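You operate a simulated robot arm through the tools that you are given. There is no shell and no other tool.

You are at the controls of a simulated robot arm. One attempt, no reset.

TASK
Mix the batch as the mixer screen says, water in first.
Fine: set the three dials by the screen; one press of the water button; then one start; let the mixer stop by itself.

It is judged by the outcome, as a careful person would: the job done as asked, and still so three seconds after it is handed in. It fails if anything else is knocked over, pushed out of place, dropped, spilled or broken.

THE ROBOT
A 7-joint arm with a three-finger gripper, fixed in place. Base frame: the origin is at the foot of the arm, x ahead of it, y to its left, z up. Readings come in m, degrees, newtons and seconds.
Its first joint turns from -166.0 to 166.0 degrees. Payload 2.69 kg.
The tool frame sits at the grasp point between the pads (the TCP): z along the fingers, y along the line on which they close. The tips reach 0.03 m beyond it. The gripper opens to 0.128 m. The gripper's body begins 0.117 m behind the TCP.
Orientation is told as [roll, pitch, yaw] about the base's x, y, z axes, in that order, counted from this pose: with the fingers straight down and closing along the base's y, the tool's x points along the base's -x, its y along +y and its z along -z.

THE INTERFACE
- The arm moves only by the tool arm_command. Its argument "plan" is a list of rows, each a list of 3 entries, a list of its own where there are three numbers: the shift along the base's x, y, z in m, then the turn, a rotation vector about the base's x, y, z in degrees, then the gripper command, from -1 (shut) to 1 (fully open), values between in proportion. In form: [[[dx, dy, dz], [rx, ry, rz], jaw], ...]. A call has 1 to 20 rows; each row is the pose to reach, as a shift and turn from the pose commanded when the call began. A row lasts 0.2 s, in which the tool goes at most 0.05 m and 8.6 degrees; a call with a longer step from one row to the next is refused whole, and so is a gripper value outside its range. A pose out of reach is approached as far as the arm can. The call stops where the force on the tool passes 40 N (or 10 N more than at its start, if that is more) or the arm is blocked; 0.2 s more then pass. Each finger halts on what it meets, pressing with about 43 N; the grip force reading is that of the motor and also rises with nothing between the fingers. The clock runs only during rows and for 0.2 s after the last one: add rows that repeat a pose to give the fingers time. It gives the time, the measured TCP pose, the force on the tool (base axes), the opening and the grip force at its end, in the units of the frame above (readings bear some noise), with the torque about the TCP (base axes, N m) and any sound that the robot's microphone picked up.
- Cameras (640 x 400 px; columns grow to the right, rows downward): "scene" is fixed at [0.0493, -0.5013, 1.5082]; the picture's right is [0.97, -0.23, 0.00], its down [-0.07, -0.32, -0.95] and it looks along [0.21, 0.92, -0.33] (base axes); focal length 371 px, centre (320, 200). "wrist" rides on the gripper at [0.058, 0.054, -0.131] in the tool frame; the picture's right is [-0.68, 0.74, 0.00], its down [-0.62, -0.57, -0.55] and it looks along [-0.40, -0.37, 0.84] (tool axes); focal length 234 px, centre (320, 200). There is no depth. A picture from a camera that has moved, and an enlarged one, comes with that camera's place and axes in the base frame and with its lens.
- capture(camera): a new picture of that camera. The clock stands still meanwhile.
- raise_lower(by): slides the trunk up (or, below 0, down) by that many m; the arm rides with it, the base frame stays. It gives what a move gives, with no picture.
- zoom(camera, box): a new picture of the part [left, top, right, bottom] of that camera's present view, enlarged. The clock stands still meanwhile.
- sign_off(): hands the job in; it is judged then, once.

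Places have to be worked out from the pictures, the camera data and where the tool is seen. Open the gripper and draw the arm clear of the work before you hand the job in, unless the task says otherwise.

The tools are called after "Call:" by a JSON object that holds its "name" and its "arguments". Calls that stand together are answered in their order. arm_command: Moves the arm, as the interface text tells. Its arguments: {"type":"object","properties":{"plan":{"type":"array","items":{"type":"array"}}},"required":["plan"]} The other tools are called the same way: raise_lower (by) slides the trunk up or down; capture (camera) takes a picture; zoom (camera, box) takes an enlarged picture of a part of a camera's view; sign_off () hands the job in.

At the start:

```text
time: 0.0
position: [0.6831, 0.094, 1.1864]
tool_rot: [0.0, 0.0, 0.0]
ft_force: [0.0, 0.0, -0.2]
moment: [-0.01, 0.0, 0.03]
gripper_width: 0.128
gripper_force: 0.0
trunk travel left (down, up): [-0.15, 0.2]
```

scene: 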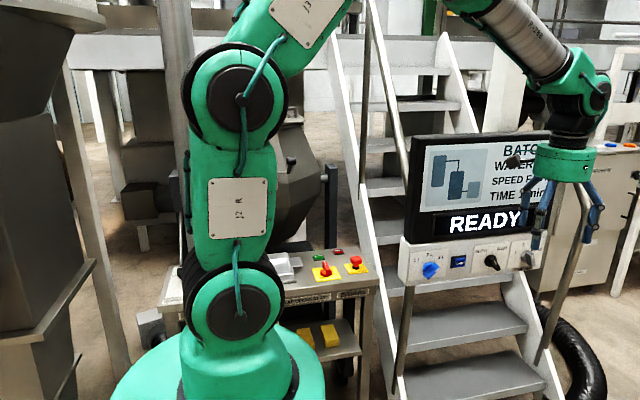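
wrist: 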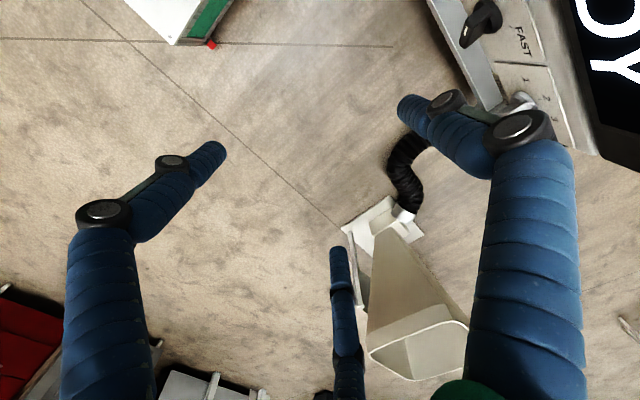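

The screen is partly hidden by the arm; I will zoom in on the panel first to read it and find the controls.

Call:
{"name": "zoom", "arguments": {"camera": "scene", "box": [380, 120, 580, 300]}}

Call:
{"name": "zoom", "arguments": {"camera": "scene", "box": [260, 230, 400, 360]}}

Call:
{"name": "zoom", "arguments": {"camera": "scene", "box": [540, 120, 640, 200]}}

```text
2.22 times, centred on (480, 210) of scene
camera zoom: at [0.0493, -0.5013, 1.5082], right [0.97, -0.23, 0.0], down [-0.07, -0.32, -0.95], along [0.21, 0.92, -0.33], focal length 825 px, centre (-36, 178)
```

zoom: 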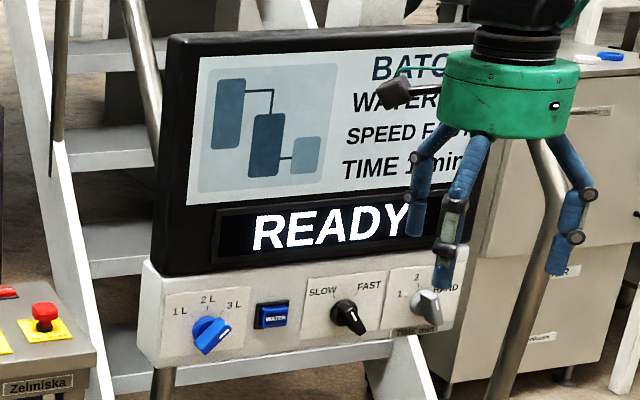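

```text
3.08 times, centred on (330, 295) of scene
camera zoom: at [0.0493, -0.5013, 1.5082], right [0.97, -0.23, 0.0], down [-0.07, -0.32, -0.95], along [0.21, 0.92, -0.33], focal length 1142 px, centre (289, -92)
```

zoom: 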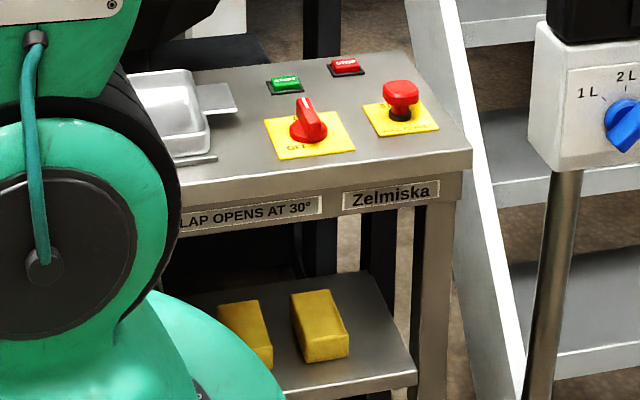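

```text
5.00 times, centred on (590, 160) of scene
camera zoom: at [0.0493, -0.5013, 1.5082], right [0.97, -0.23, 0.0], down [-0.07, -0.32, -0.95], along [0.21, 0.92, -0.33], focal length 1856 px, centre (-1030, 400)
```

zoom: 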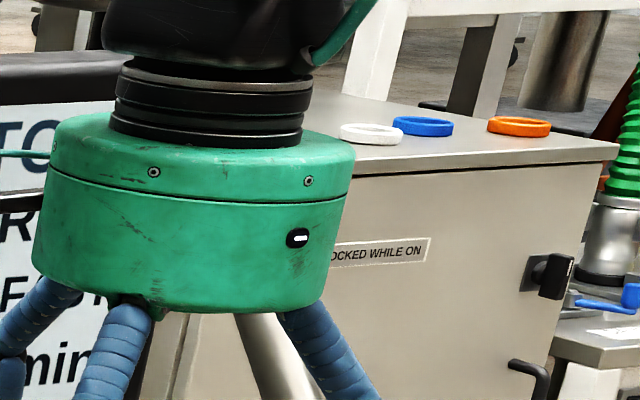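

The gripper hides the right part of the screen. I will draw the tool back toward -y, away from the panel, so the scene camera sees all of it.

Call:
{"name": "arm_command", "arguments": {"plan": [[[0, -0.04, 0], [0, 0, 0], 1], [[0, -0.08, 0], [0, 0, 0], 1], [[0, -0.12, 0], [0, 0, 0], 1], [[0, -0.16, 0], [0, 0, 0], 1], [[0, -0.2, 0], [0, 0, 0], 1], [[0, -0.24, 0], [0, 0, 0], 1], [[0, -0.28, 0], [0, 0, 0], 1], [[0, -0.32, 0], [0, 0, 0], 1]]}}

Call:
{"name": "capture", "arguments": {"camera": "scene"}}

Call:
{"name": "capture", "arguments": {"camera": "wrist"}}

```text
time: 1.8
position: [0.6842, -0.2252, 1.1862]
tool_rot: [0.0, 0.0, 0.0]
ft_force: [0.1, 0.1, 0.3]
moment: [-0.01, 0.04, 0.01]
gripper_width: 0.1278
gripper_force: 0.0
trunk travel left (down, up): [-0.15, 0.2]
```

```text
taken
```

scene: 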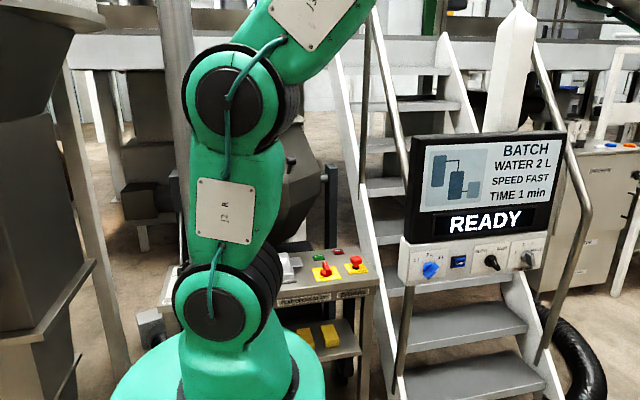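

```text
taken
camera wrist: at [0.6256, -0.1728, 1.3173], right [0.68, 0.74, 0.0], down [0.62, -0.57, 0.55], along [0.4, -0.37, -0.84], focal length 234 px, centre (320, 200)
```

wrist: 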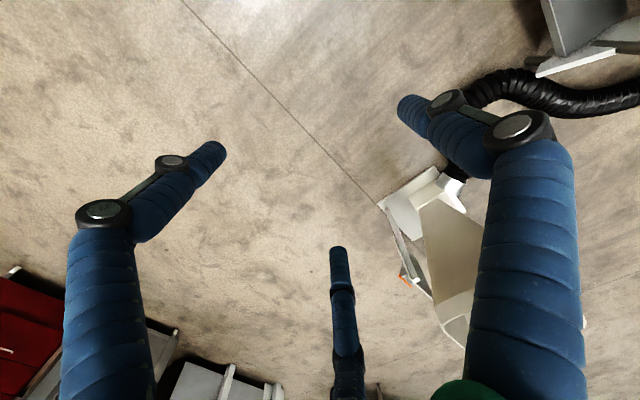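

The screen now reads WATER 2 L, SPEED FAST, TIME 1 min, READY. I zoom in to read the dial markings and their present settings.

Call:
{"name": "zoom", "arguments": {"camera": "scene", "box": [390, 220, 560, 300]}}

Call:
{"name": "zoom", "arguments": {"camera": "scene", "box": [395, 120, 575, 240]}}

Call:
{"name": "zoom", "arguments": {"camera": "scene", "box": [300, 235, 380, 300]}}

```text
3.76 times, centred on (475, 260) of scene
camera zoom: at [0.0493, -0.5013, 1.5082], right [0.97, -0.23, 0.0], down [-0.07, -0.32, -0.95], along [0.21, 0.92, -0.33], focal length 1397 px, centre (-264, -26)
```

zoom: 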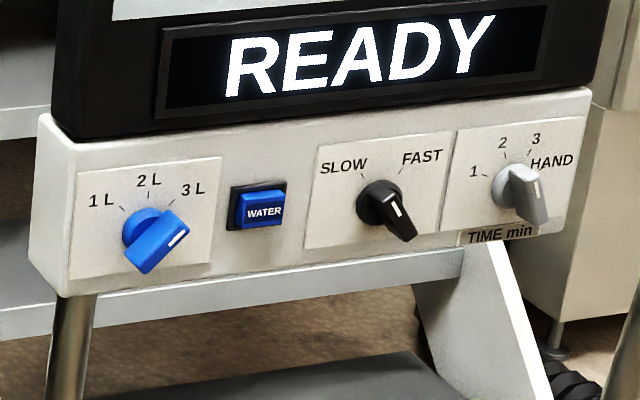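

```text
3.33 times, centred on (485, 180) of scene
camera zoom: at [0.0493, -0.5013, 1.5082], right [0.97, -0.23, 0.0], down [-0.07, -0.32, -0.95], along [0.21, 0.92, -0.33], focal length 1237 px, centre (-230, 267)
```

zoom: 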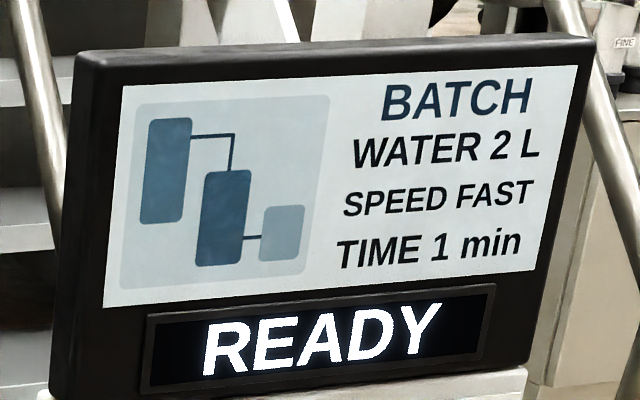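

```text
6.15 times, centred on (340, 268) of scene
camera zoom: at [0.0493, -0.5013, 1.5082], right [0.97, -0.23, 0.0], down [-0.07, -0.32, -0.95], along [0.21, 0.92, -0.33], focal length 2284 px, centre (197, -215)
```

zoom: 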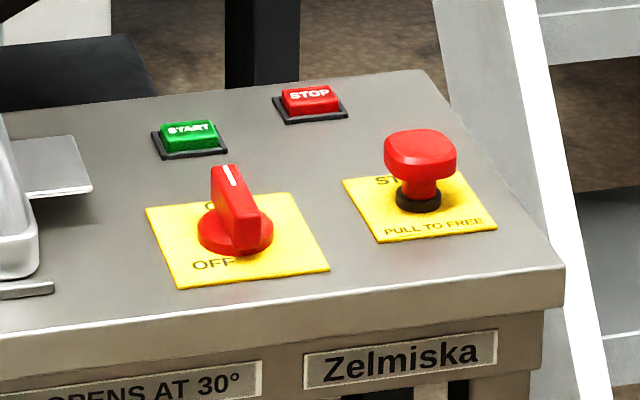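

The panel's controls look to be at roughly x 0.6–0.8, y 0.28, z 1.0, facing about -y. I turn the tool to point along +y (roll +90) while staying back, so the wrist camera can view the panel and settings from a second place.

Call:
{"name": "arm_command", "arguments": {"plan": [[[-0.012, 0.005, 0], [7.5, 0, 0], 1], [[-0.024, 0.01, 0], [15, 0, 0], 1], [[-0.036, 0.015, 0], [22.5, 0, 0], 1], [[-0.048, 0.02, 0], [30, 0, 0], 1], [[-0.06, 0.025, 0], [37.5, 0, 0], 1], [[-0.072, 0.03, 0], [45, 0, 0], 1], [[-0.084, 0.035, 0], [52.5, 0, 0], 1], [[-0.096, 0.04, 0], [60, 0, 0], 1], [[-0.108, 0.045, 0], [67.5, 0, 0], 1], [[-0.12, 0.05, 0], [75, 0, 0], 1], [[-0.132, 0.055, 0], [82.5, 0, 0], 1], [[-0.144, 0.06, 0], [90, 0, 0], 1]]}}

Call:
{"name": "capture", "arguments": {"camera": "wrist"}}

Call:
{"name": "capture", "arguments": {"camera": "scene"}}

```text
time: 4.4
position: [0.5384, -0.1648, 1.1873]
tool_rot: [90.2, 0.0, 0.0]
ft_force: [-0.3, 1.1, 1.3]
moment: [-0.03, -0.03, 0.01]
gripper_width: 0.128
gripper_force: 0.0
trunk travel left (down, up): [-0.15, 0.2]
```

```text
taken
camera wrist: at [0.4812, -0.2965, 1.2405], right [0.68, 0.0, 0.74], down [0.62, -0.55, -0.57], along [0.4, 0.84, -0.37], focal length 234 px, centre (320, 200)
```

wrist: 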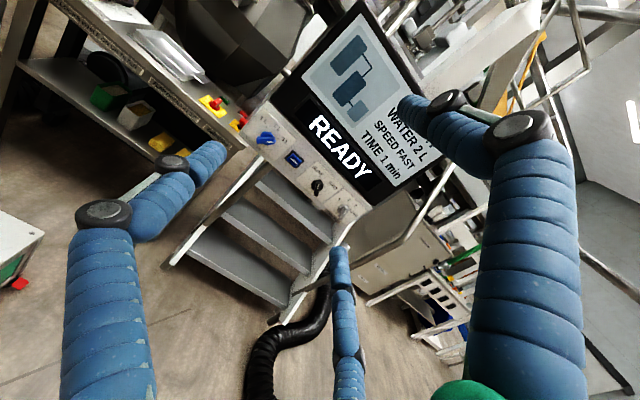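

```text
taken
```

scene: 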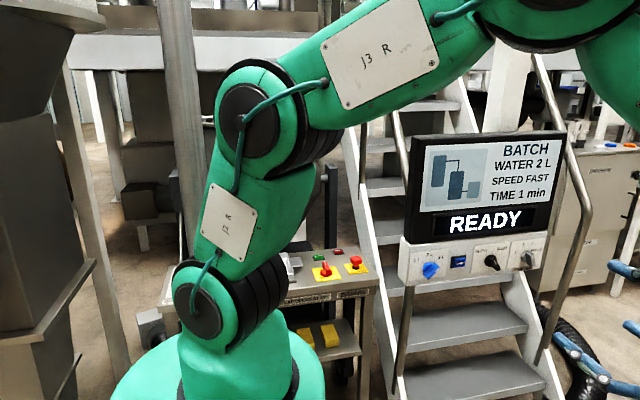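

The wrist camera now sees the panel and the table at left. I enlarge both.

Call:
{"name": "zoom", "arguments": {"camera": "wrist", "box": [230, 110, 380, 230]}}

Call:
{"name": "zoom", "arguments": {"camera": "wrist", "box": [130, 20, 290, 170]}}

```text
3.33 times, centred on (305, 170) of wrist
camera zoom: at [0.4812, -0.2965, 1.2405], right [0.68, 0.0, 0.74], down [0.62, -0.55, -0.57], along [0.4, 0.84, -0.37], focal length 781 px, centre (370, 300)
```

zoom: 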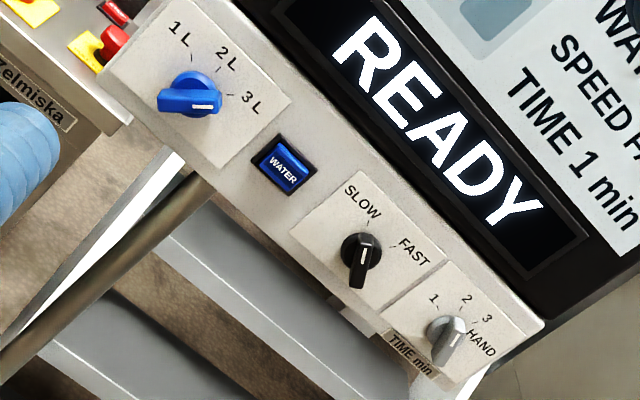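

```text
2.67 times, centred on (210, 95) of wrist
camera zoom: at [0.4812, -0.2965, 1.2405], right [0.68, 0.0, 0.74], down [0.62, -0.55, -0.57], along [0.4, 0.84, -0.37], focal length 624 px, centre (613, 480)
```

zoom: 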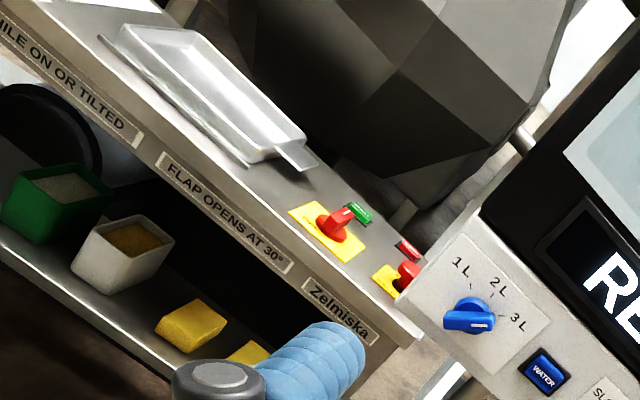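

Both views agree: water button near (0.616, 0.282, 1.019), blue dial centre near (0.53, 0.285, 1.02), speed dial x≈0.70, timer x≈0.80, panel facing -y. I move closer, still well short of the knobs, to read the pointers accurately.

Call:
{"name": "arm_command", "arguments": {"plan": [[[0.0, 0.035, -0.02], [0, 0, 0], 1], [[0.0, 0.07, -0.04], [0, 0, 0], 1], [[0.0, 0.105, -0.06], [0, 0, 0], 1], [[0.0, 0.14, -0.08], [0, 0, 0], 1], [[0.0, 0.16, -0.1], [0, 0, 0], 1], [[0.0, 0.16, -0.1], [0, 0, 0], 1]]}}

Call:
{"name": "capture", "arguments": {"camera": "wrist"}}

```text
time: 5.8
position: [0.5383, -0.0055, 1.0874]
tool_rot: [90.0, 0.0, -0.1]
ft_force: [0.2, 0.2, -0.6]
moment: [0.01, 0.01, 0.01]
gripper_width: 0.1284
gripper_force: 0.1
trunk travel left (down, up): [-0.15, 0.2]
```

```text
taken
camera wrist: at [0.4811, -0.1359, 1.1409], right [0.68, 0.0, 0.74], down [0.62, -0.55, -0.57], along [0.4, 0.84, -0.37], focal length 234 px, centre (320, 200)
```

wrist: 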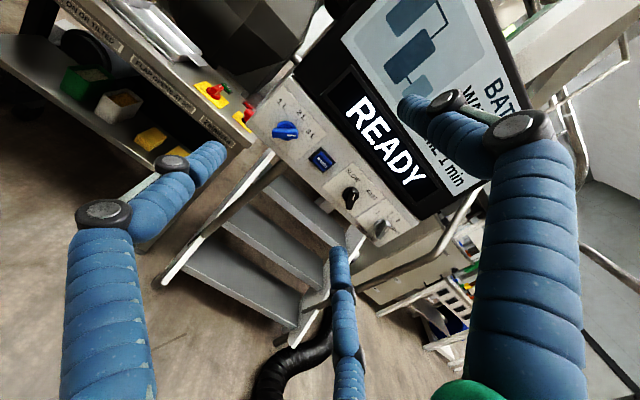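

The whole control row is in clear view. I enlarge each dial and the table controls.

Call:
{"name": "zoom", "arguments": {"camera": "wrist", "box": [250, 85, 350, 175]}}

Call:
{"name": "zoom", "arguments": {"camera": "wrist", "box": [315, 155, 415, 250]}}

Call:
{"name": "zoom", "arguments": {"camera": "wrist", "box": [180, 70, 270, 150]}}

```text
4.44 times, centred on (300, 130) of wrist
camera zoom: at [0.4811, -0.1359, 1.1409], right [0.68, 0.0, 0.74], down [0.62, -0.55, -0.57], along [0.4, 0.84, -0.37], focal length 1041 px, centre (409, 511)
```

zoom: 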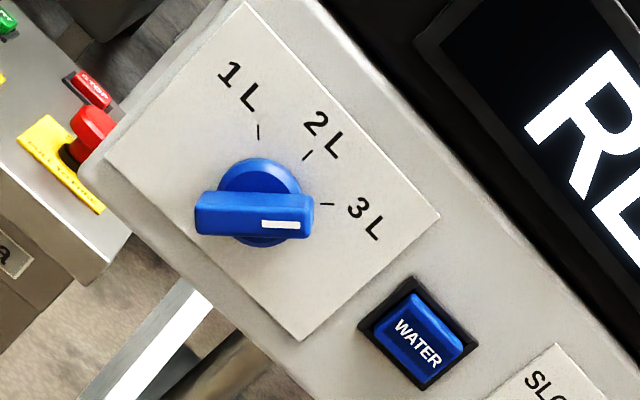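

```text
4.21 times, centred on (365, 202) of wrist
camera zoom: at [0.4811, -0.1359, 1.1409], right [0.68, 0.0, 0.74], down [0.62, -0.55, -0.57], along [0.4, 0.84, -0.37], focal length 986 px, centre (130, 190)
```

zoom: 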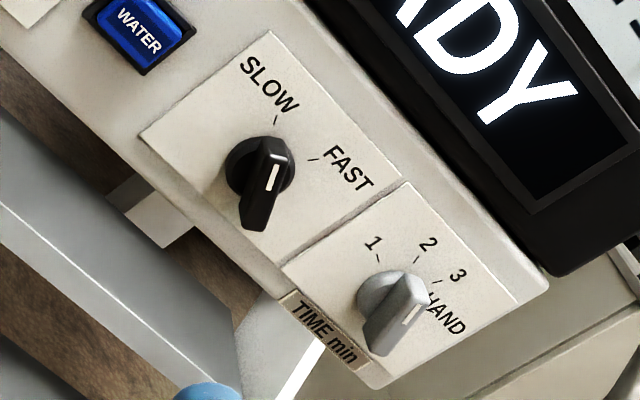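

```text
5.00 times, centred on (225, 110) of wrist
camera zoom: at [0.4811, -0.1359, 1.1409], right [0.68, 0.0, 0.74], down [0.62, -0.55, -0.57], along [0.4, 0.84, -0.37], focal length 1171 px, centre (795, 650)
```

zoom: 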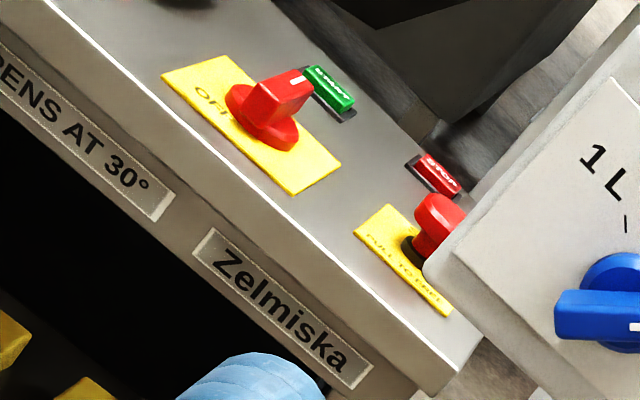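

The dials read now: water 3 L, speed SLOW, timer apparently near 2; the targets are 2 L, FAST and 1. Before going near the panel I close the fingers partly in free space to see how they really move, because the picture shows three finger shapes.

Call:
{"name": "arm_command", "arguments": {"plan": [[[0, 0, 0], [0, 0, 0], -0.4], [[0, 0, 0], [0, 0, 0], -0.4], [[0, 0, 0], [0, 0, 0], -0.4], [[0, 0, 0], [0, 0, 0], -0.4]]}}

Call:
{"name": "capture", "arguments": {"camera": "wrist"}}

Call:
{"name": "capture", "arguments": {"camera": "scene"}}

```text
time: 6.8
position: [0.5396, -0.0046, 1.0866]
tool_rot: [90.0, 0.0, 0.0]
ft_force: [-0.3, 0.4, 0.1]
moment: [-0.02, -0.01, -0.02]
gripper_width: 0.0385
gripper_force: 0.1
trunk travel left (down, up): [-0.15, 0.2]
```

```text
taken
camera wrist: at [0.4809, -0.1363, 1.1412], right [0.68, 0.0, 0.74], down [0.62, -0.55, -0.57], along [0.4, 0.84, -0.37], focal length 234 px, centre (320, 200)
```

wrist: 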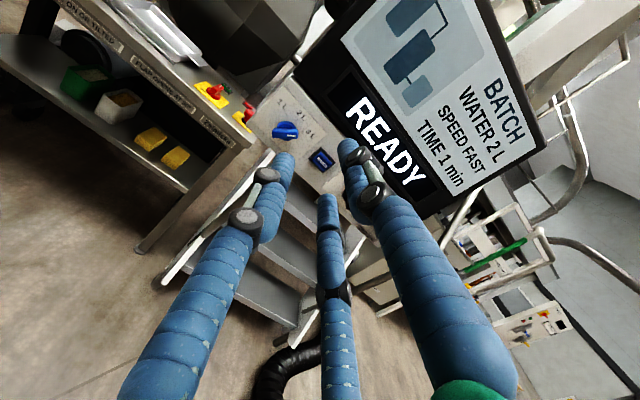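

```text
taken
```

scene: 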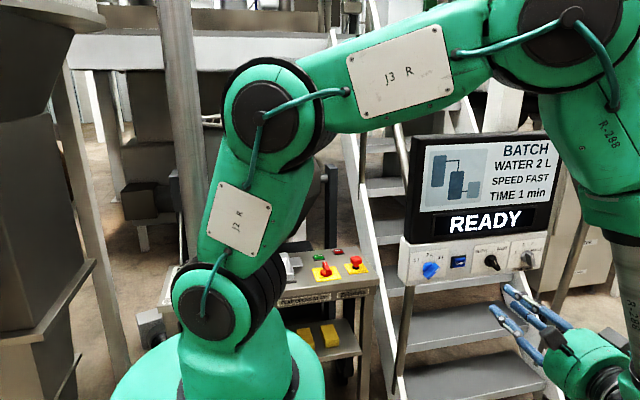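

The gripper is a centring one with fingers at 120°, tips about opening/2 from the axis; it still closes across tool y, so gripping a knob's bar works. I line up 10 cm in front of the water dial (centre about x 0.531, z 1.012), rolling -45° about y so the jaws close across its bar.

Call:
{"name": "arm_command", "arguments": {"plan": [[[0, 0.01, -0.012], [0, -7.5, 0], 0], [[-0.002, 0.035, -0.025], [0, -15, 0], 0], [[-0.004, 0.06, -0.038], [0, -22.5, 0], 0], [[-0.006, 0.085, -0.05], [0, -30, 0], 0], [[-0.008, 0.11, -0.062], [0, -37.5, 0], 0], [[-0.008, 0.136, -0.0749], [0, -45, 0], 0], [[-0.008, 0.136, -0.0749], [0, -45, 0], 0]]}}

Call:
{"name": "capture", "arguments": {"camera": "wrist"}}

Call:
{"name": "capture", "arguments": {"camera": "scene"}}

```text
time: 8.4
position: [0.5315, 0.1306, 1.0111]
tool_rot: [90.0, -45.1, 0.1]
ft_force: [0.6, 0.1, 0.3]
moment: [0.0, 0.0, 0.03]
gripper_width: 0.0639
gripper_force: 0.2
trunk travel left (down, up): [-0.15, 0.2]
```

```text
taken
camera wrist: at [0.4529, -0.0005, 1.0081], right [-0.04, 0.0, 1.0], down [0.84, -0.55, 0.04], along [0.55, 0.84, 0.02], focal length 234 px, centre (320, 200)
```

wrist: 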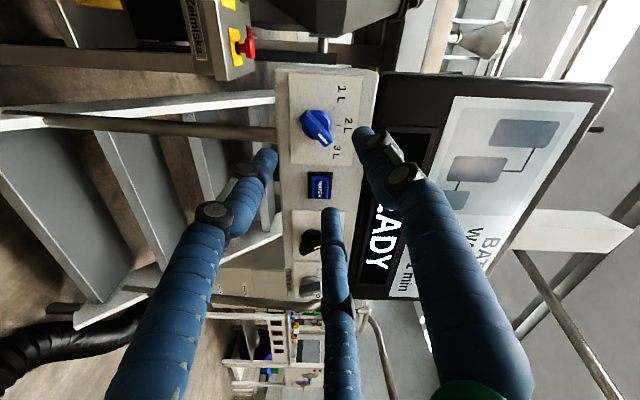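

```text
taken
```

scene: 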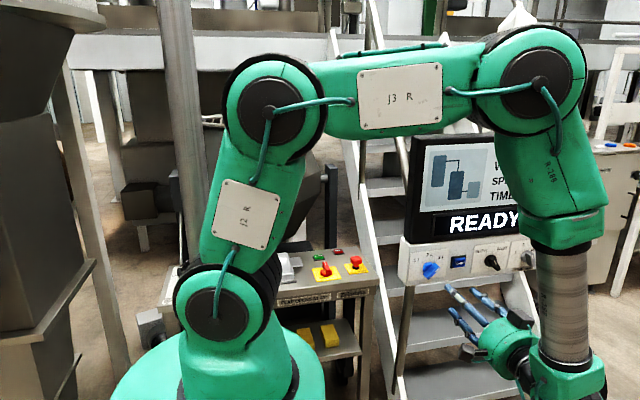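

I zoom on the knob to check how well the tool axis is centred on it (axis at y≈0.26 should appear at about (320,132)).

Call:
{"name": "zoom", "arguments": {"camera": "wrist", "box": [270, 70, 390, 210]}}

Call:
{"name": "zoom", "arguments": {"camera": "scene", "box": [395, 230, 545, 330]}}

```text
2.86 times, centred on (330, 140) of wrist
camera zoom: at [0.4529, -0.0005, 1.0081], right [-0.04, 0.0, 1.0], down [0.84, -0.55, 0.04], along [0.55, 0.84, 0.02], focal length 669 px, centre (291, 371)
```

zoom: 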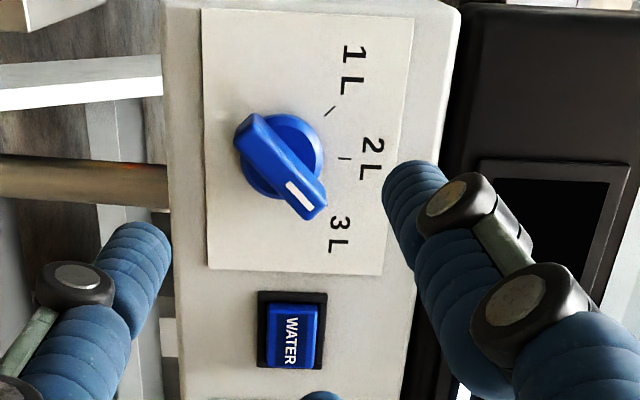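

```text
4.00 times, centred on (470, 280) of scene
camera zoom: at [0.0493, -0.5013, 1.5082], right [0.97, -0.23, 0.0], down [-0.07, -0.32, -0.95], along [0.21, 0.92, -0.33], focal length 1484 px, centre (-280, -120)
```

zoom: 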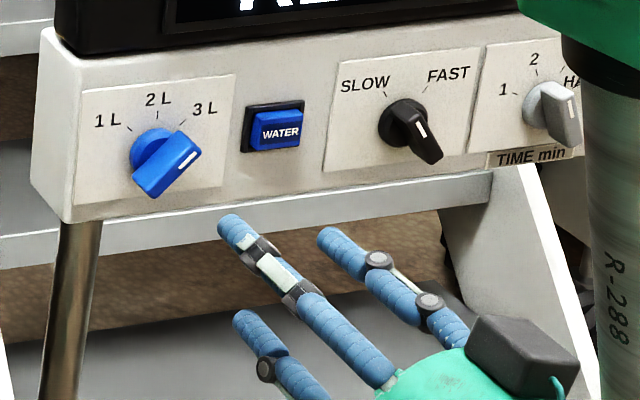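

Refining the ray crossings from both wrist views puts the plate at y≈0.298, the water-dial centre at (0.535, 1.008) and its front at y≈0.275. I shift by (+4 mm, -4 mm) and close the distance to about 45 mm short of the knob, then check again.

Call:
{"name": "arm_command", "arguments": {"plan": [[[0.002, 0.025, -0.002], [0, 0, 0], 0], [[0.004, 0.05, -0.004], [0, 0, 0], 0], [[0.004, 0.07, -0.004], [0, 0, 0], 0], [[0.004, 0.07, -0.004], [0, 0, 0], 0]]}}

Call:
{"name": "capture", "arguments": {"camera": "wrist"}}

Call:
{"name": "zoom", "arguments": {"camera": "wrist", "box": [240, 60, 400, 200]}}

Call:
{"name": "zoom", "arguments": {"camera": "scene", "box": [395, 230, 545, 330]}}

```text
time: 9.4
position: [0.5354, 0.2009, 1.0079]
tool_rot: [90.0, -44.9, 0.0]
ft_force: [-0.2, 0.6, -0.4]
moment: [0.0, 0.03, -0.01]
gripper_width: 0.0643
gripper_force: 0.1
trunk travel left (down, up): [-0.15, 0.2]
```

```text
taken
camera wrist: at [0.456, 0.0698, 1.0041], right [-0.04, 0.0, 1.0], down [0.84, -0.55, 0.04], along [0.55, 0.84, 0.02], focal length 234 px, centre (320, 200)
```

wrist: 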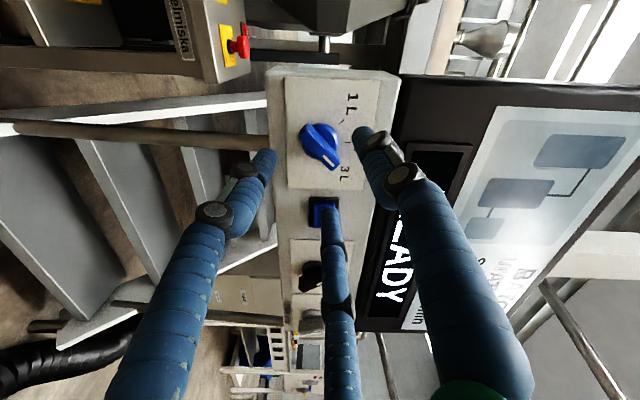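

```text
2.86 times, centred on (320, 130) of wrist
camera zoom: at [0.456, 0.0698, 1.0041], right [-0.04, 0.0, 1.0], down [0.84, -0.55, 0.04], along [0.55, 0.84, 0.02], focal length 669 px, centre (320, 400)
```

zoom: 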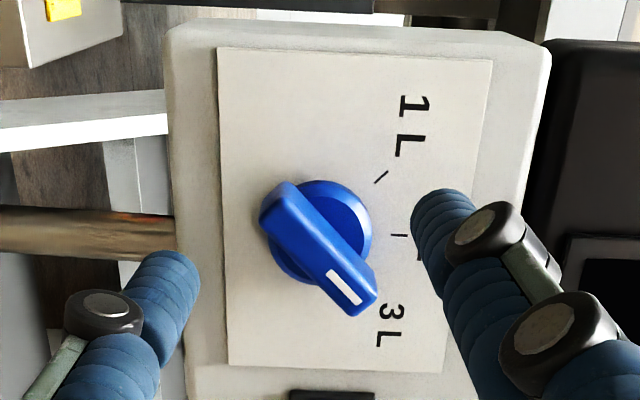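

```text
4.00 times, centred on (470, 280) of scene
camera zoom: at [0.0493, -0.5013, 1.5082], right [0.97, -0.23, 0.0], down [-0.07, -0.32, -0.95], along [0.21, 0.92, -0.33], focal length 1484 px, centre (-280, -120)
```

zoom: 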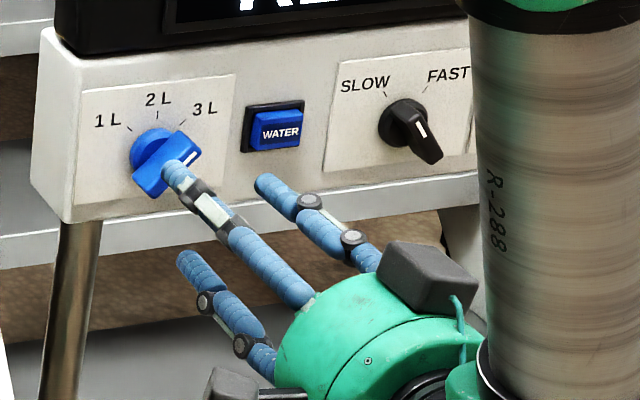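

The bar's front centre shows at the tool axis to within ~1 mm. I advance 54 mm so the tips straddle the bar (tips ≈ y 0.284, short of the plate) and read the force.

Call:
{"name": "arm_command", "arguments": {"plan": [[[0, 0.02, 0], [0, 0, 0], 0], [[0, 0.036, 0], [0, 0, 0], 0], [[0, 0.046, 0], [0, 0, 0], 0], [[0, 0.054, 0], [0, 0, 0], 0], [[0, 0.054, 0], [0, 0, 0], 0]]}}

Call:
{"name": "zoom", "arguments": {"camera": "wrist", "box": [240, 60, 400, 200]}}

Call:
{"name": "zoom", "arguments": {"camera": "scene", "box": [395, 230, 545, 330]}}

```text
time: 10.6
position: [0.5354, 0.2552, 1.0069]
tool_rot: [90.1, -45.0, 0.0]
ft_force: [-0.6, -0.1, -0.2]
moment: [0.03, 0.04, -0.02]
gripper_width: 0.0638
gripper_force: 0.0
trunk travel left (down, up): [-0.15, 0.2]
```

```text
2.86 times, centred on (320, 130) of wrist
camera zoom: at [0.4561, 0.1238, 1.0044], right [-0.04, 0.0, 1.0], down [0.84, -0.55, 0.04], along [0.55, 0.84, 0.02], focal length 669 px, centre (320, 400)
```

zoom: 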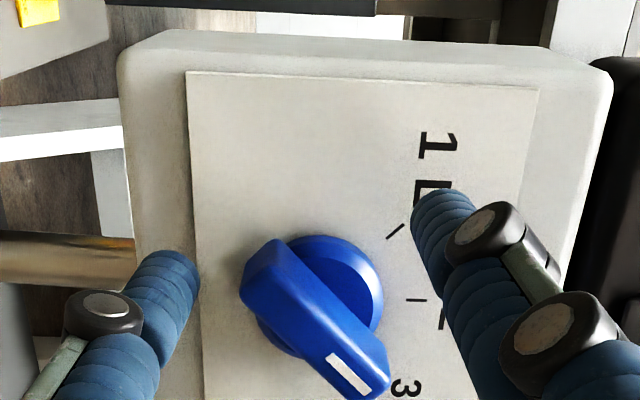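

```text
4.00 times, centred on (470, 280) of scene
camera zoom: at [0.0493, -0.5013, 1.5082], right [0.97, -0.23, 0.0], down [-0.07, -0.32, -0.95], along [0.21, 0.92, -0.33], focal length 1484 px, centre (-280, -120)
```

zoom: 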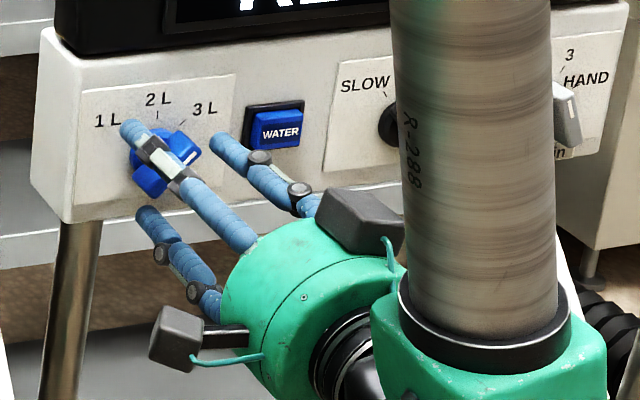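

No contact force, and the fingers straddle the bar. I close on it.

Call:
{"name": "arm_command", "arguments": {"plan": [[[0, 0, 0], [0, 0, 0], -0.5], [[0, 0, 0], [0, 0, 0], -1], [[0, 0, 0], [0, 0, 0], -1]]}}

Call:
{"name": "zoom", "arguments": {"camera": "wrist", "box": [240, 60, 400, 200]}}

Call:
{"name": "zoom", "arguments": {"camera": "scene", "box": [395, 230, 545, 330]}}

```text
time: 11.2
position: [0.5302, 0.2554, 0.9957]
tool_rot: [88.6, -44.1, 1.0]
ft_force: [-2.0, -2.5, -65.1]
moment: [-1.42, 0.25, 0.24]
gripper_width: 0.0182
gripper_force: 43.2
trunk travel left (down, up): [-0.15, 0.2]
stopped in row 3: the force on the tool passed its limit at 61 N (the readings are from after the stop); the commanded pose is now the measured one
```

```text
2.86 times, centred on (320, 130) of wrist
camera zoom: at [0.4513, 0.1247, 0.9956], right [-0.03, 0.02, 1.0], down [0.84, -0.55, 0.03], along [0.55, 0.84, 0.0], focal length 669 px, centre (320, 400)
```

zoom: 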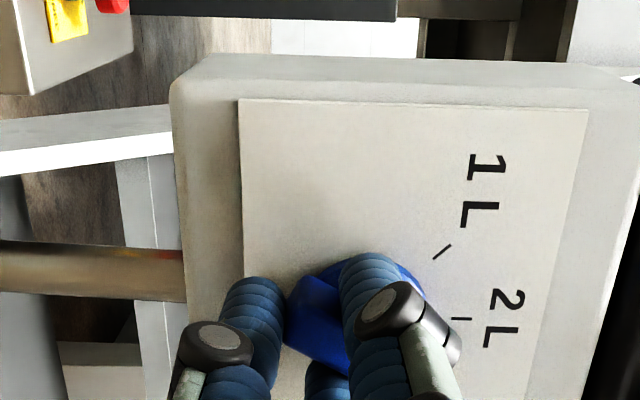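

```text
4.00 times, centred on (470, 280) of scene
camera zoom: at [0.0493, -0.5013, 1.5082], right [0.97, -0.23, 0.0], down [-0.07, -0.32, -0.95], along [0.21, 0.92, -0.33], focal length 1484 px, centre (-280, -120)
```

zoom: 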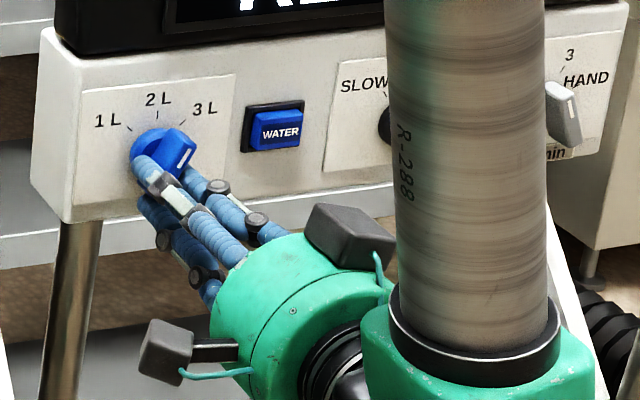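

The grip pushed the tool about 12 mm and 65 N built up – so all three fingers are real and the bottom one pressed the bar's tail. I open again and draw straight back to see how the knob stands.

Call:
{"name": "arm_command", "arguments": {"plan": [[[0, 0, 0], [0, 0, 0], 0], [[0, 0, 0], [0, 0, 0], 0], [[0, -0.03, 0], [0, 0, 0], 0], [[0, -0.06, 0], [0, 0, 0], 0], [[0, -0.06, 0], [0, 0, 0], 0]]}}

Call:
{"name": "zoom", "arguments": {"camera": "wrist", "box": [240, 60, 400, 200]}}

Call:
{"name": "zoom", "arguments": {"camera": "scene", "box": [395, 230, 545, 330]}}

```text
time: 12.4
position: [0.5325, 0.194, 1.0023]
tool_rot: [89.3, -44.6, 0.4]
ft_force: [0.3, 0.1, -1.0]
moment: [0.04, 0.0, 0.01]
gripper_width: 0.0641
gripper_force: 0.0
trunk travel left (down, up): [-0.15, 0.2]
```

```text
2.86 times, centred on (320, 130) of wrist
camera zoom: at [0.4534, 0.0636, 1.0011], right [-0.04, 0.01, 1.0], down [0.84, -0.55, 0.03], along [0.55, 0.84, 0.01], focal length 669 px, centre (320, 400)
```

zoom: 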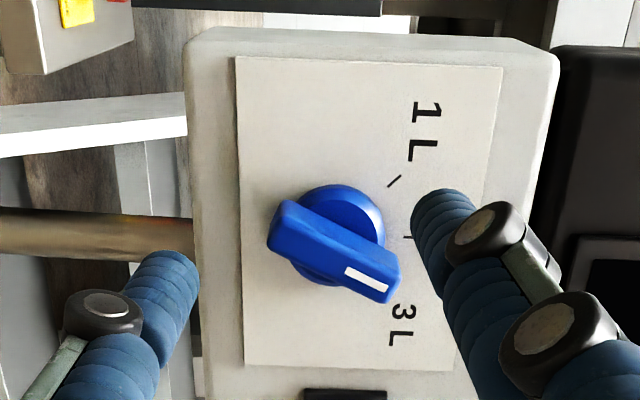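

```text
4.00 times, centred on (470, 280) of scene
camera zoom: at [0.0493, -0.5013, 1.5082], right [0.97, -0.23, 0.0], down [-0.07, -0.32, -0.95], along [0.21, 0.92, -0.33], focal length 1484 px, centre (-280, -120)
```

zoom: 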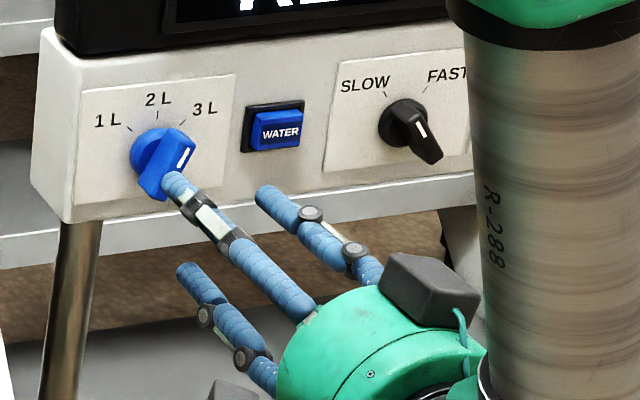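

The knob turned freely to about 27° and stays where left (no snapping), which gives me useful geometry: bar ~45×14.5 mm centred (0.535, 1.008). I re-align the tool across the bar, offset 4 mm so the lone finger and the pair meet the bar's two sides together, and check before entering.

Call:
{"name": "arm_command", "arguments": {"plan": [[[0.002, 0.002, 0.0015], [0.16, -6.2, 0.06], 0], [[0.004, 0.004, 0.003], [0.32, -12.4, 0.12], 0], [[0.0062, 0.006, 0.0044], [0.48, -18.7, 0.17], 0], [[0.0062, 0.006, 0.0044], [0.48, -18.7, 0.17], 0]]}}

Call:
{"name": "zoom", "arguments": {"camera": "wrist", "box": [240, 60, 400, 200]}}

```text
time: 13.4
position: [0.5377, 0.2013, 1.0066]
tool_rot: [90.0, -63.4, 0.1]
ft_force: [0.4, 0.9, -0.2]
moment: [0.01, 0.01, -0.01]
gripper_width: 0.0641
gripper_force: 0.0
trunk travel left (down, up): [-0.15, 0.2]
```

```text
2.86 times, centred on (320, 130) of wrist
camera zoom: at [0.4646, 0.0701, 0.979], right [-0.36, 0.0, 0.93], down [0.78, -0.55, 0.3], along [0.51, 0.84, 0.19], focal length 669 px, centre (320, 400)
```

zoom: 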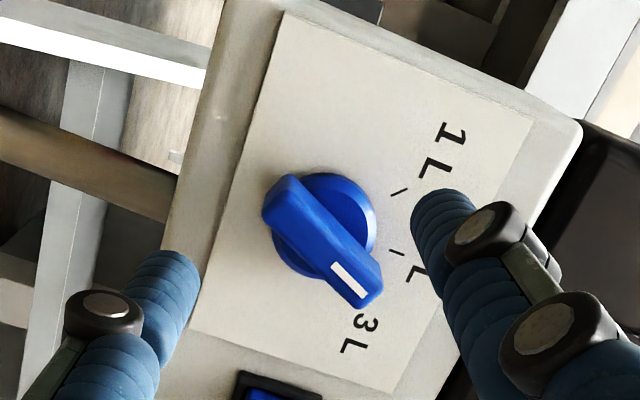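

The bar lies parallel to the tool's x axis with the wanted 4 mm offset. I advance to TCP y≈0.256 and then close gently.

Call:
{"name": "arm_command", "arguments": {"plan": [[[0.0005, 0.02, 0], [0, 0, 0], 0], [[0.0005, 0.036, 0], [0, 0, 0], 0], [[0.0005, 0.046, 0], [0, 0, 0], 0], [[0.0005, 0.055, 0], [0, 0, 0], 0], [[0.0005, 0.055, 0], [0, 0, 0], 0], [[0.0005, 0.055, 0], [0, 0, 0], -0.4], [[0.0005, 0.055, 0], [0, 0, 0], -0.6], [[0.0005, 0.055, 0], [0, 0, 0], -0.7], [[0.0005, 0.055, 0], [0, 0, 0], -0.7]]}}

Call:
{"name": "zoom", "arguments": {"camera": "wrist", "box": [240, 60, 400, 200]}}

Call:
{"name": "zoom", "arguments": {"camera": "scene", "box": [395, 230, 545, 330]}}

```text
time: 15.4
position: [0.5414, 0.2557, 1.0053]
tool_rot: [89.9, -63.2, 0.1]
ft_force: [11.6, 0.3, -4.5]
moment: [-0.2, 0.01, -0.3]
gripper_width: 0.0231
gripper_force: 3.5
trunk travel left (down, up): [-0.15, 0.2]
```

```text
2.86 times, centred on (320, 130) of wrist
camera zoom: at [0.4662, 0.1247, 0.9789], right [-0.35, 0.0, 0.94], down [0.78, -0.55, 0.3], along [0.51, 0.84, 0.19], focal length 669 px, centre (320, 400)
```

zoom: 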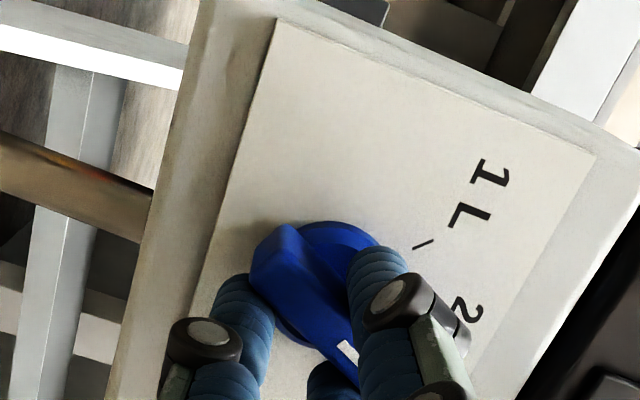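

```text
4.00 times, centred on (470, 280) of scene
camera zoom: at [0.0493, -0.5013, 1.5082], right [0.97, -0.23, 0.0], down [-0.07, -0.32, -0.95], along [0.21, 0.92, -0.33], focal length 1484 px, centre (-280, -120)
```

zoom: 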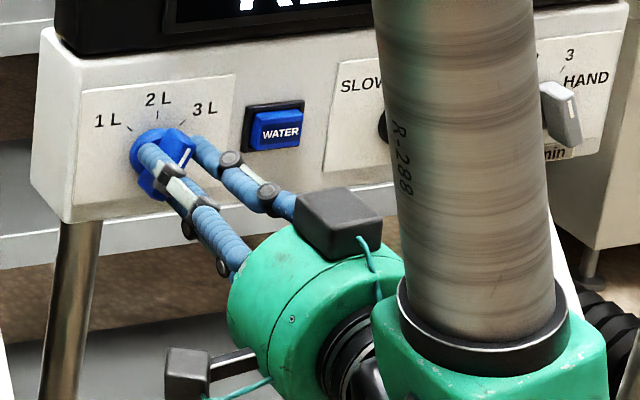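

The bar is held lightly between the three fingers at 23 mm (12 N side load). I now turn the tool about the knob's own centre by -26.7°, to the vertical 2 L position, following the arc.

Call:
{"name": "arm_command", "arguments": {"plan": [[[0.0026, 0, -0.0016], [0, 0, 0], -0.75], [[0.0029, 0, -0.0009], [0, -6.7, 0], -0.75], [[0.0031, 0, -0.0002], [0, -13.4, 0], -0.75], [[0.0033, 0, 0.0006], [0, -20.1, 0], -0.75], [[0.0033, 0, 0.0013], [0, -26.7, 0], -0.75], [[0.0033, 0, 0.0013], [0, -26.7, 0], -0.75]]}}

Call:
{"name": "zoom", "arguments": {"camera": "wrist", "box": [240, 60, 400, 200]}}

Call:
{"name": "zoom", "arguments": {"camera": "scene", "box": [395, 230, 545, 330]}}

```text
time: 16.9
position: [0.5405, 0.255, 1.0085]
tool_rot: [-56.7, -90.0, 146.9]
ft_force: [-24.7, 0.8, 11.6]
moment: [0.92, 0.1, 0.63]
gripper_width: 0.0216
gripper_force: 46.0
trunk travel left (down, up): [-0.15, 0.2]
```

```text
2.86 times, centred on (320, 130) of wrist
camera zoom: at [0.487, 0.1247, 0.9506], right [-0.74, 0.0, 0.68], down [0.57, -0.55, 0.62], along [0.37, 0.84, 0.4], focal length 669 px, centre (320, 400)
```

zoom: 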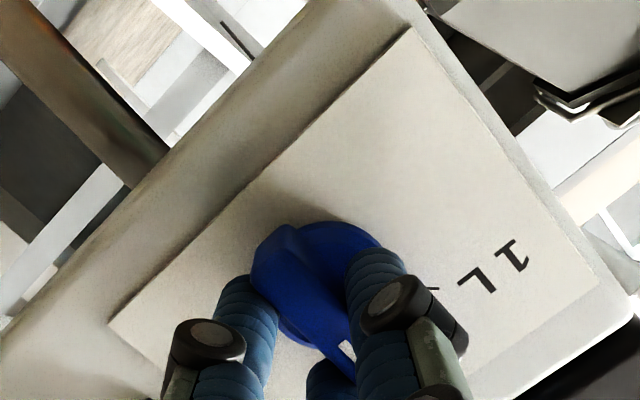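

```text
4.00 times, centred on (470, 280) of scene
camera zoom: at [0.0493, -0.5013, 1.5082], right [0.97, -0.23, 0.0], down [-0.07, -0.32, -0.95], along [0.21, 0.92, -0.33], focal length 1484 px, centre (-280, -120)
```

zoom: 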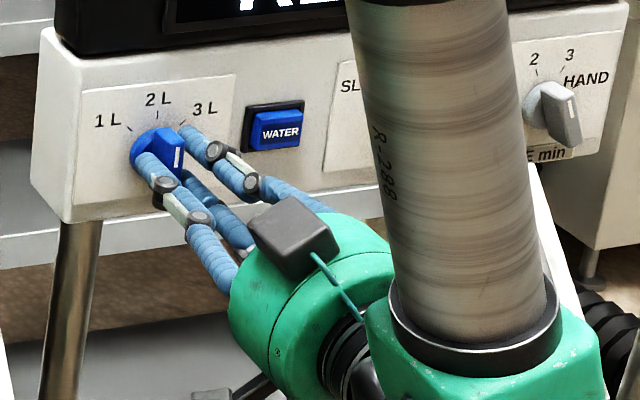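

The bar now looks vertical in the scene view. I open slowly and draw straight back to check the pointer.

Call:
{"name": "arm_command", "arguments": {"plan": [[[0, 0, 0], [0, 0, 0], -0.4], [[0, 0, 0], [0, 0, 0], 0], [[0, 0, 0], [0, 0, 0], 0], [[0, -0.02, 0], [0, 0, 0], 0], [[0, -0.05, 0], [0, 0, 0], 0], [[0, -0.08, 0], [0, 0, 0], 0], [[0, -0.11, 0], [0, 0, 0], 0], [[0, -0.11, 0], [0, 0, 0], 0]]}}

Call:
{"name": "capture", "arguments": {"camera": "wrist"}}

Call:
{"name": "zoom", "arguments": {"camera": "wrist", "box": [240, 60, 400, 200]}}

Call:
{"name": "zoom", "arguments": {"camera": "scene", "box": [395, 230, 545, 330]}}

```text
time: 18.6
position: [0.5425, 0.145, 1.0076]
tool_rot: [-1.8, -89.9, 92.1]
ft_force: [-0.3, 0.0, 0.2]
moment: [0.01, 0.02, 0.02]
gripper_width: 0.0639
gripper_force: 0.1
trunk travel left (down, up): [-0.15, 0.2]
```

```text
taken
camera wrist: at [0.4892, 0.0145, 0.9502], right [-0.74, 0.0, 0.68], down [0.57, -0.55, 0.62], along [0.37, 0.84, 0.4], focal length 234 px, centre (320, 200)
```

wrist: 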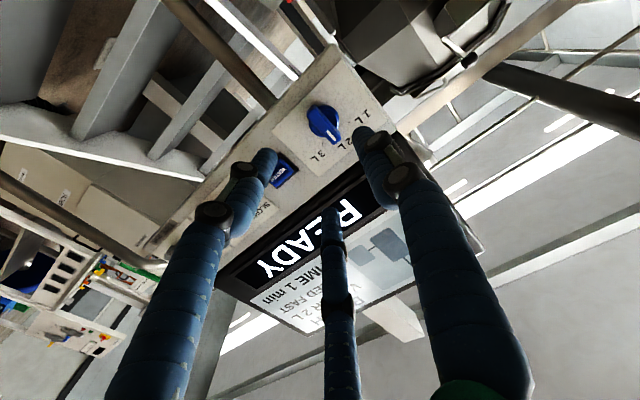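

```text
2.86 times, centred on (320, 130) of wrist
camera zoom: at [0.4892, 0.0145, 0.9502], right [-0.74, 0.0, 0.68], down [0.57, -0.55, 0.62], along [0.37, 0.84, 0.4], focal length 669 px, centre (320, 400)
```

zoom: 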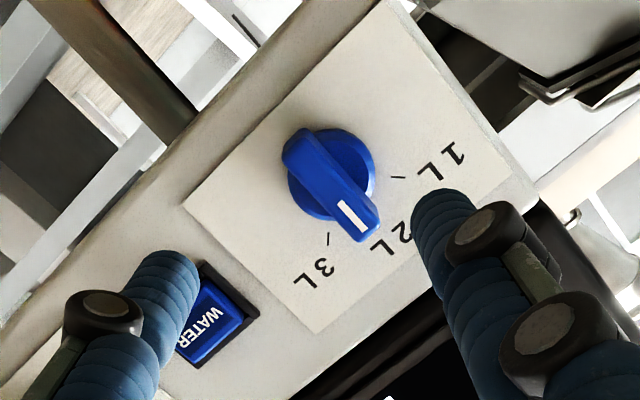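

```text
4.00 times, centred on (470, 280) of scene
camera zoom: at [0.0493, -0.5013, 1.5082], right [0.97, -0.23, 0.0], down [-0.07, -0.32, -0.95], along [0.21, 0.92, -0.33], focal length 1484 px, centre (-280, -120)
```

zoom: 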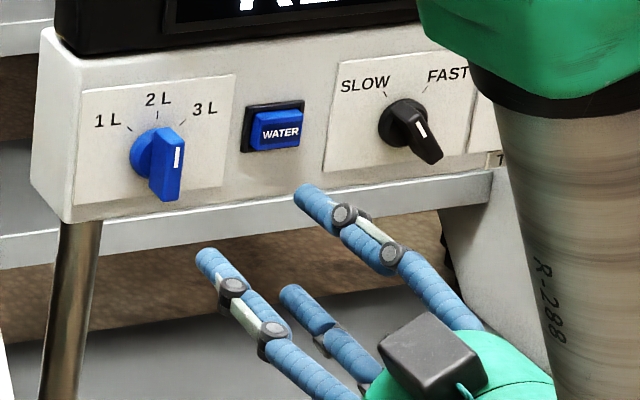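

The water dial's bar now stands at about 2–4° from vertical, on 2 L. Next the speed dial: tick rays give its centre near (0.725, 1.008), bar at about -37° (SLOW). I move across at stand-off and roll to -127° so I can later turn clockwise.

Call:
{"name": "arm_command", "arguments": {"plan": [[[0.03, -0.01, 0], [0, -6.2, 0], 0], [[0.062, -0.01, 0.001], [0, -12.4, 0], 0], [[0.094, -0.01, 0.001], [0, -18.6, 0], 0], [[0.126, -0.01, 0.002], [0, -24.8, 0], 0], [[0.158, -0.01, 0.003], [0, -31, 0], 0], [[0.188, -0.005, 0.0033], [0, -37, 0], 0], [[0.188, 0.0, 0.0033], [0, -37, 0], 0], [[0.188, 0.0, 0.0033], [0, -37, 0], 0]]}}

Call:
{"name": "capture", "arguments": {"camera": "wrist"}}

Call:
{"name": "zoom", "arguments": {"camera": "wrist", "box": [240, 60, 400, 200]}}

Call:
{"name": "capture", "arguments": {"camera": "scene"}}

```text
time: 20.4
position: [0.7295, 0.1476, 1.011]
tool_rot: [-89.8, -52.9, 180.0]
ft_force: [1.0, 0.0, -0.4]
moment: [0.01, 0.01, 0.04]
gripper_width: 0.0643
gripper_force: 0.0
trunk travel left (down, up): [-0.15, 0.2]
```

```text
taken
camera wrist: at [0.7225, 0.0152, 0.9333], right [-1.0, 0.0, 0.1], down [0.08, -0.55, 0.83], along [0.05, 0.84, 0.54], focal length 234 px, centre (320, 200)
```

wrist: 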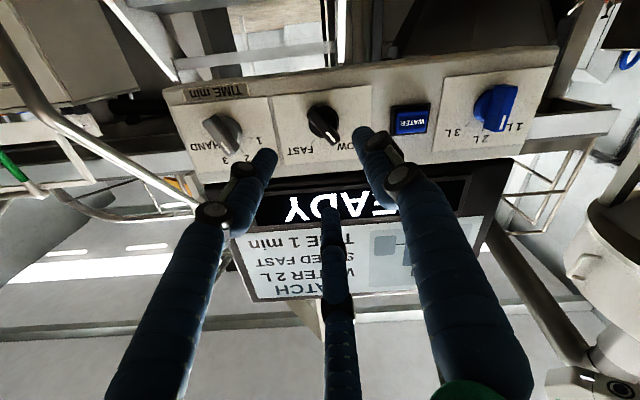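

```text
2.86 times, centred on (320, 130) of wrist
camera zoom: at [0.7225, 0.0152, 0.9333], right [-1.0, 0.0, 0.1], down [0.08, -0.55, 0.83], along [0.05, 0.84, 0.54], focal length 669 px, centre (320, 400)
```

zoom: 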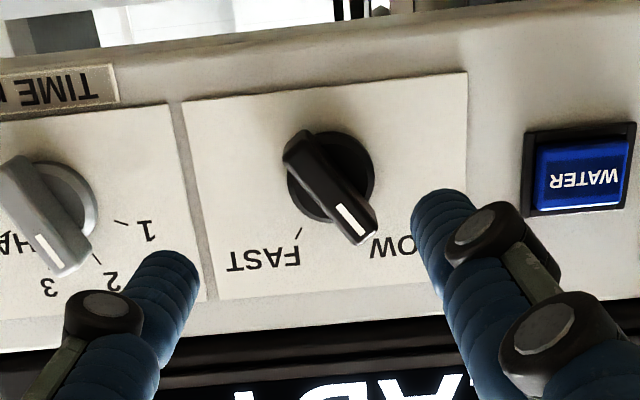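

```text
taken
```

scene: 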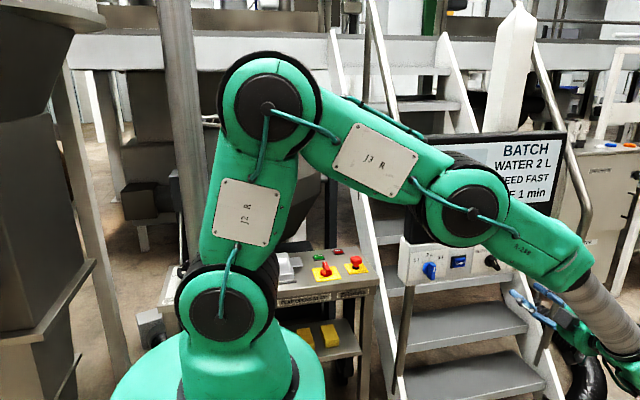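

A clear view: the speed bar is at -36° with its centre (0.725, 1.007), and the FAST tick at +35.5°. The offset to the tool axis is about 6 mm as wanted, so I advance and close gently in the same way.

Call:
{"name": "arm_command", "arguments": {"plan": [[[0, 0.04, 0], [0, 0.6, 0], 0], [[0, 0.07, 0], [0, 1.2, 0], 0], [[0, 0.09, 0], [0, 1.2, 0], 0], [[0, 0.103, 0], [0, 1.2, 0], 0], [[0, 0.11, 0], [0, 1.2, 0], 0], [[0, 0.11, 0], [0, 1.2, 0], 0], [[0, 0.11, 0], [0, 1.2, 0], -0.4], [[0, 0.11, 0], [0, 1.2, 0], -0.6], [[0, 0.11, 0], [0, 1.2, 0], -0.7], [[0, 0.11, 0], [0, 1.2, 0], -0.7]]}}

Call:
{"name": "zoom", "arguments": {"camera": "wrist", "box": [240, 60, 400, 200]}}

Call:
{"name": "zoom", "arguments": {"camera": "scene", "box": [395, 230, 545, 330]}}

```text
time: 22.6
position: [0.73, 0.2553, 1.012]
tool_rot: [-89.7, -54.2, 179.8]
ft_force: [-7.5, 0.6, -5.0]
moment: [-0.07, 0.01, 0.27]
gripper_width: 0.0251
gripper_force: 4.0
trunk travel left (down, up): [-0.15, 0.2]
```

```text
2.86 times, centred on (320, 130) of wrist
camera zoom: at [0.7202, 0.1246, 0.9337], right [-0.99, 0.0, 0.12], down [0.1, -0.55, 0.83], along [0.06, 0.84, 0.54], focal length 669 px, centre (320, 400)
```

zoom: 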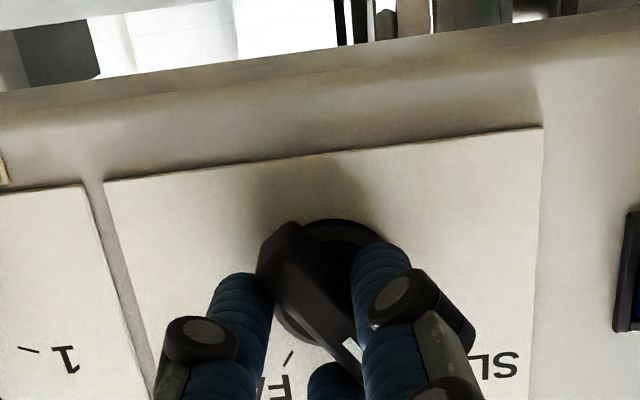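

```text
4.00 times, centred on (470, 280) of scene
camera zoom: at [0.0493, -0.5013, 1.5082], right [0.97, -0.23, 0.0], down [-0.07, -0.32, -0.95], along [0.21, 0.92, -0.33], focal length 1484 px, centre (-280, -120)
```

zoom: 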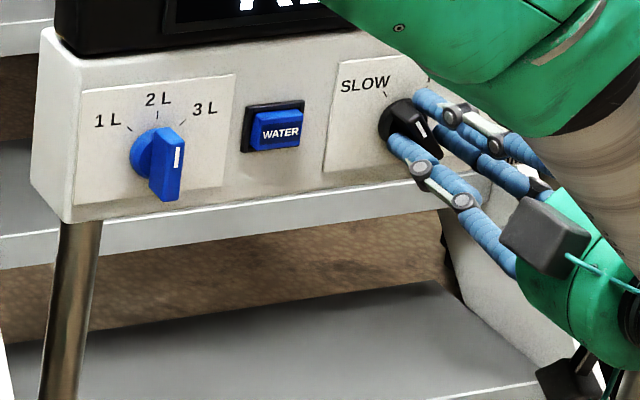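

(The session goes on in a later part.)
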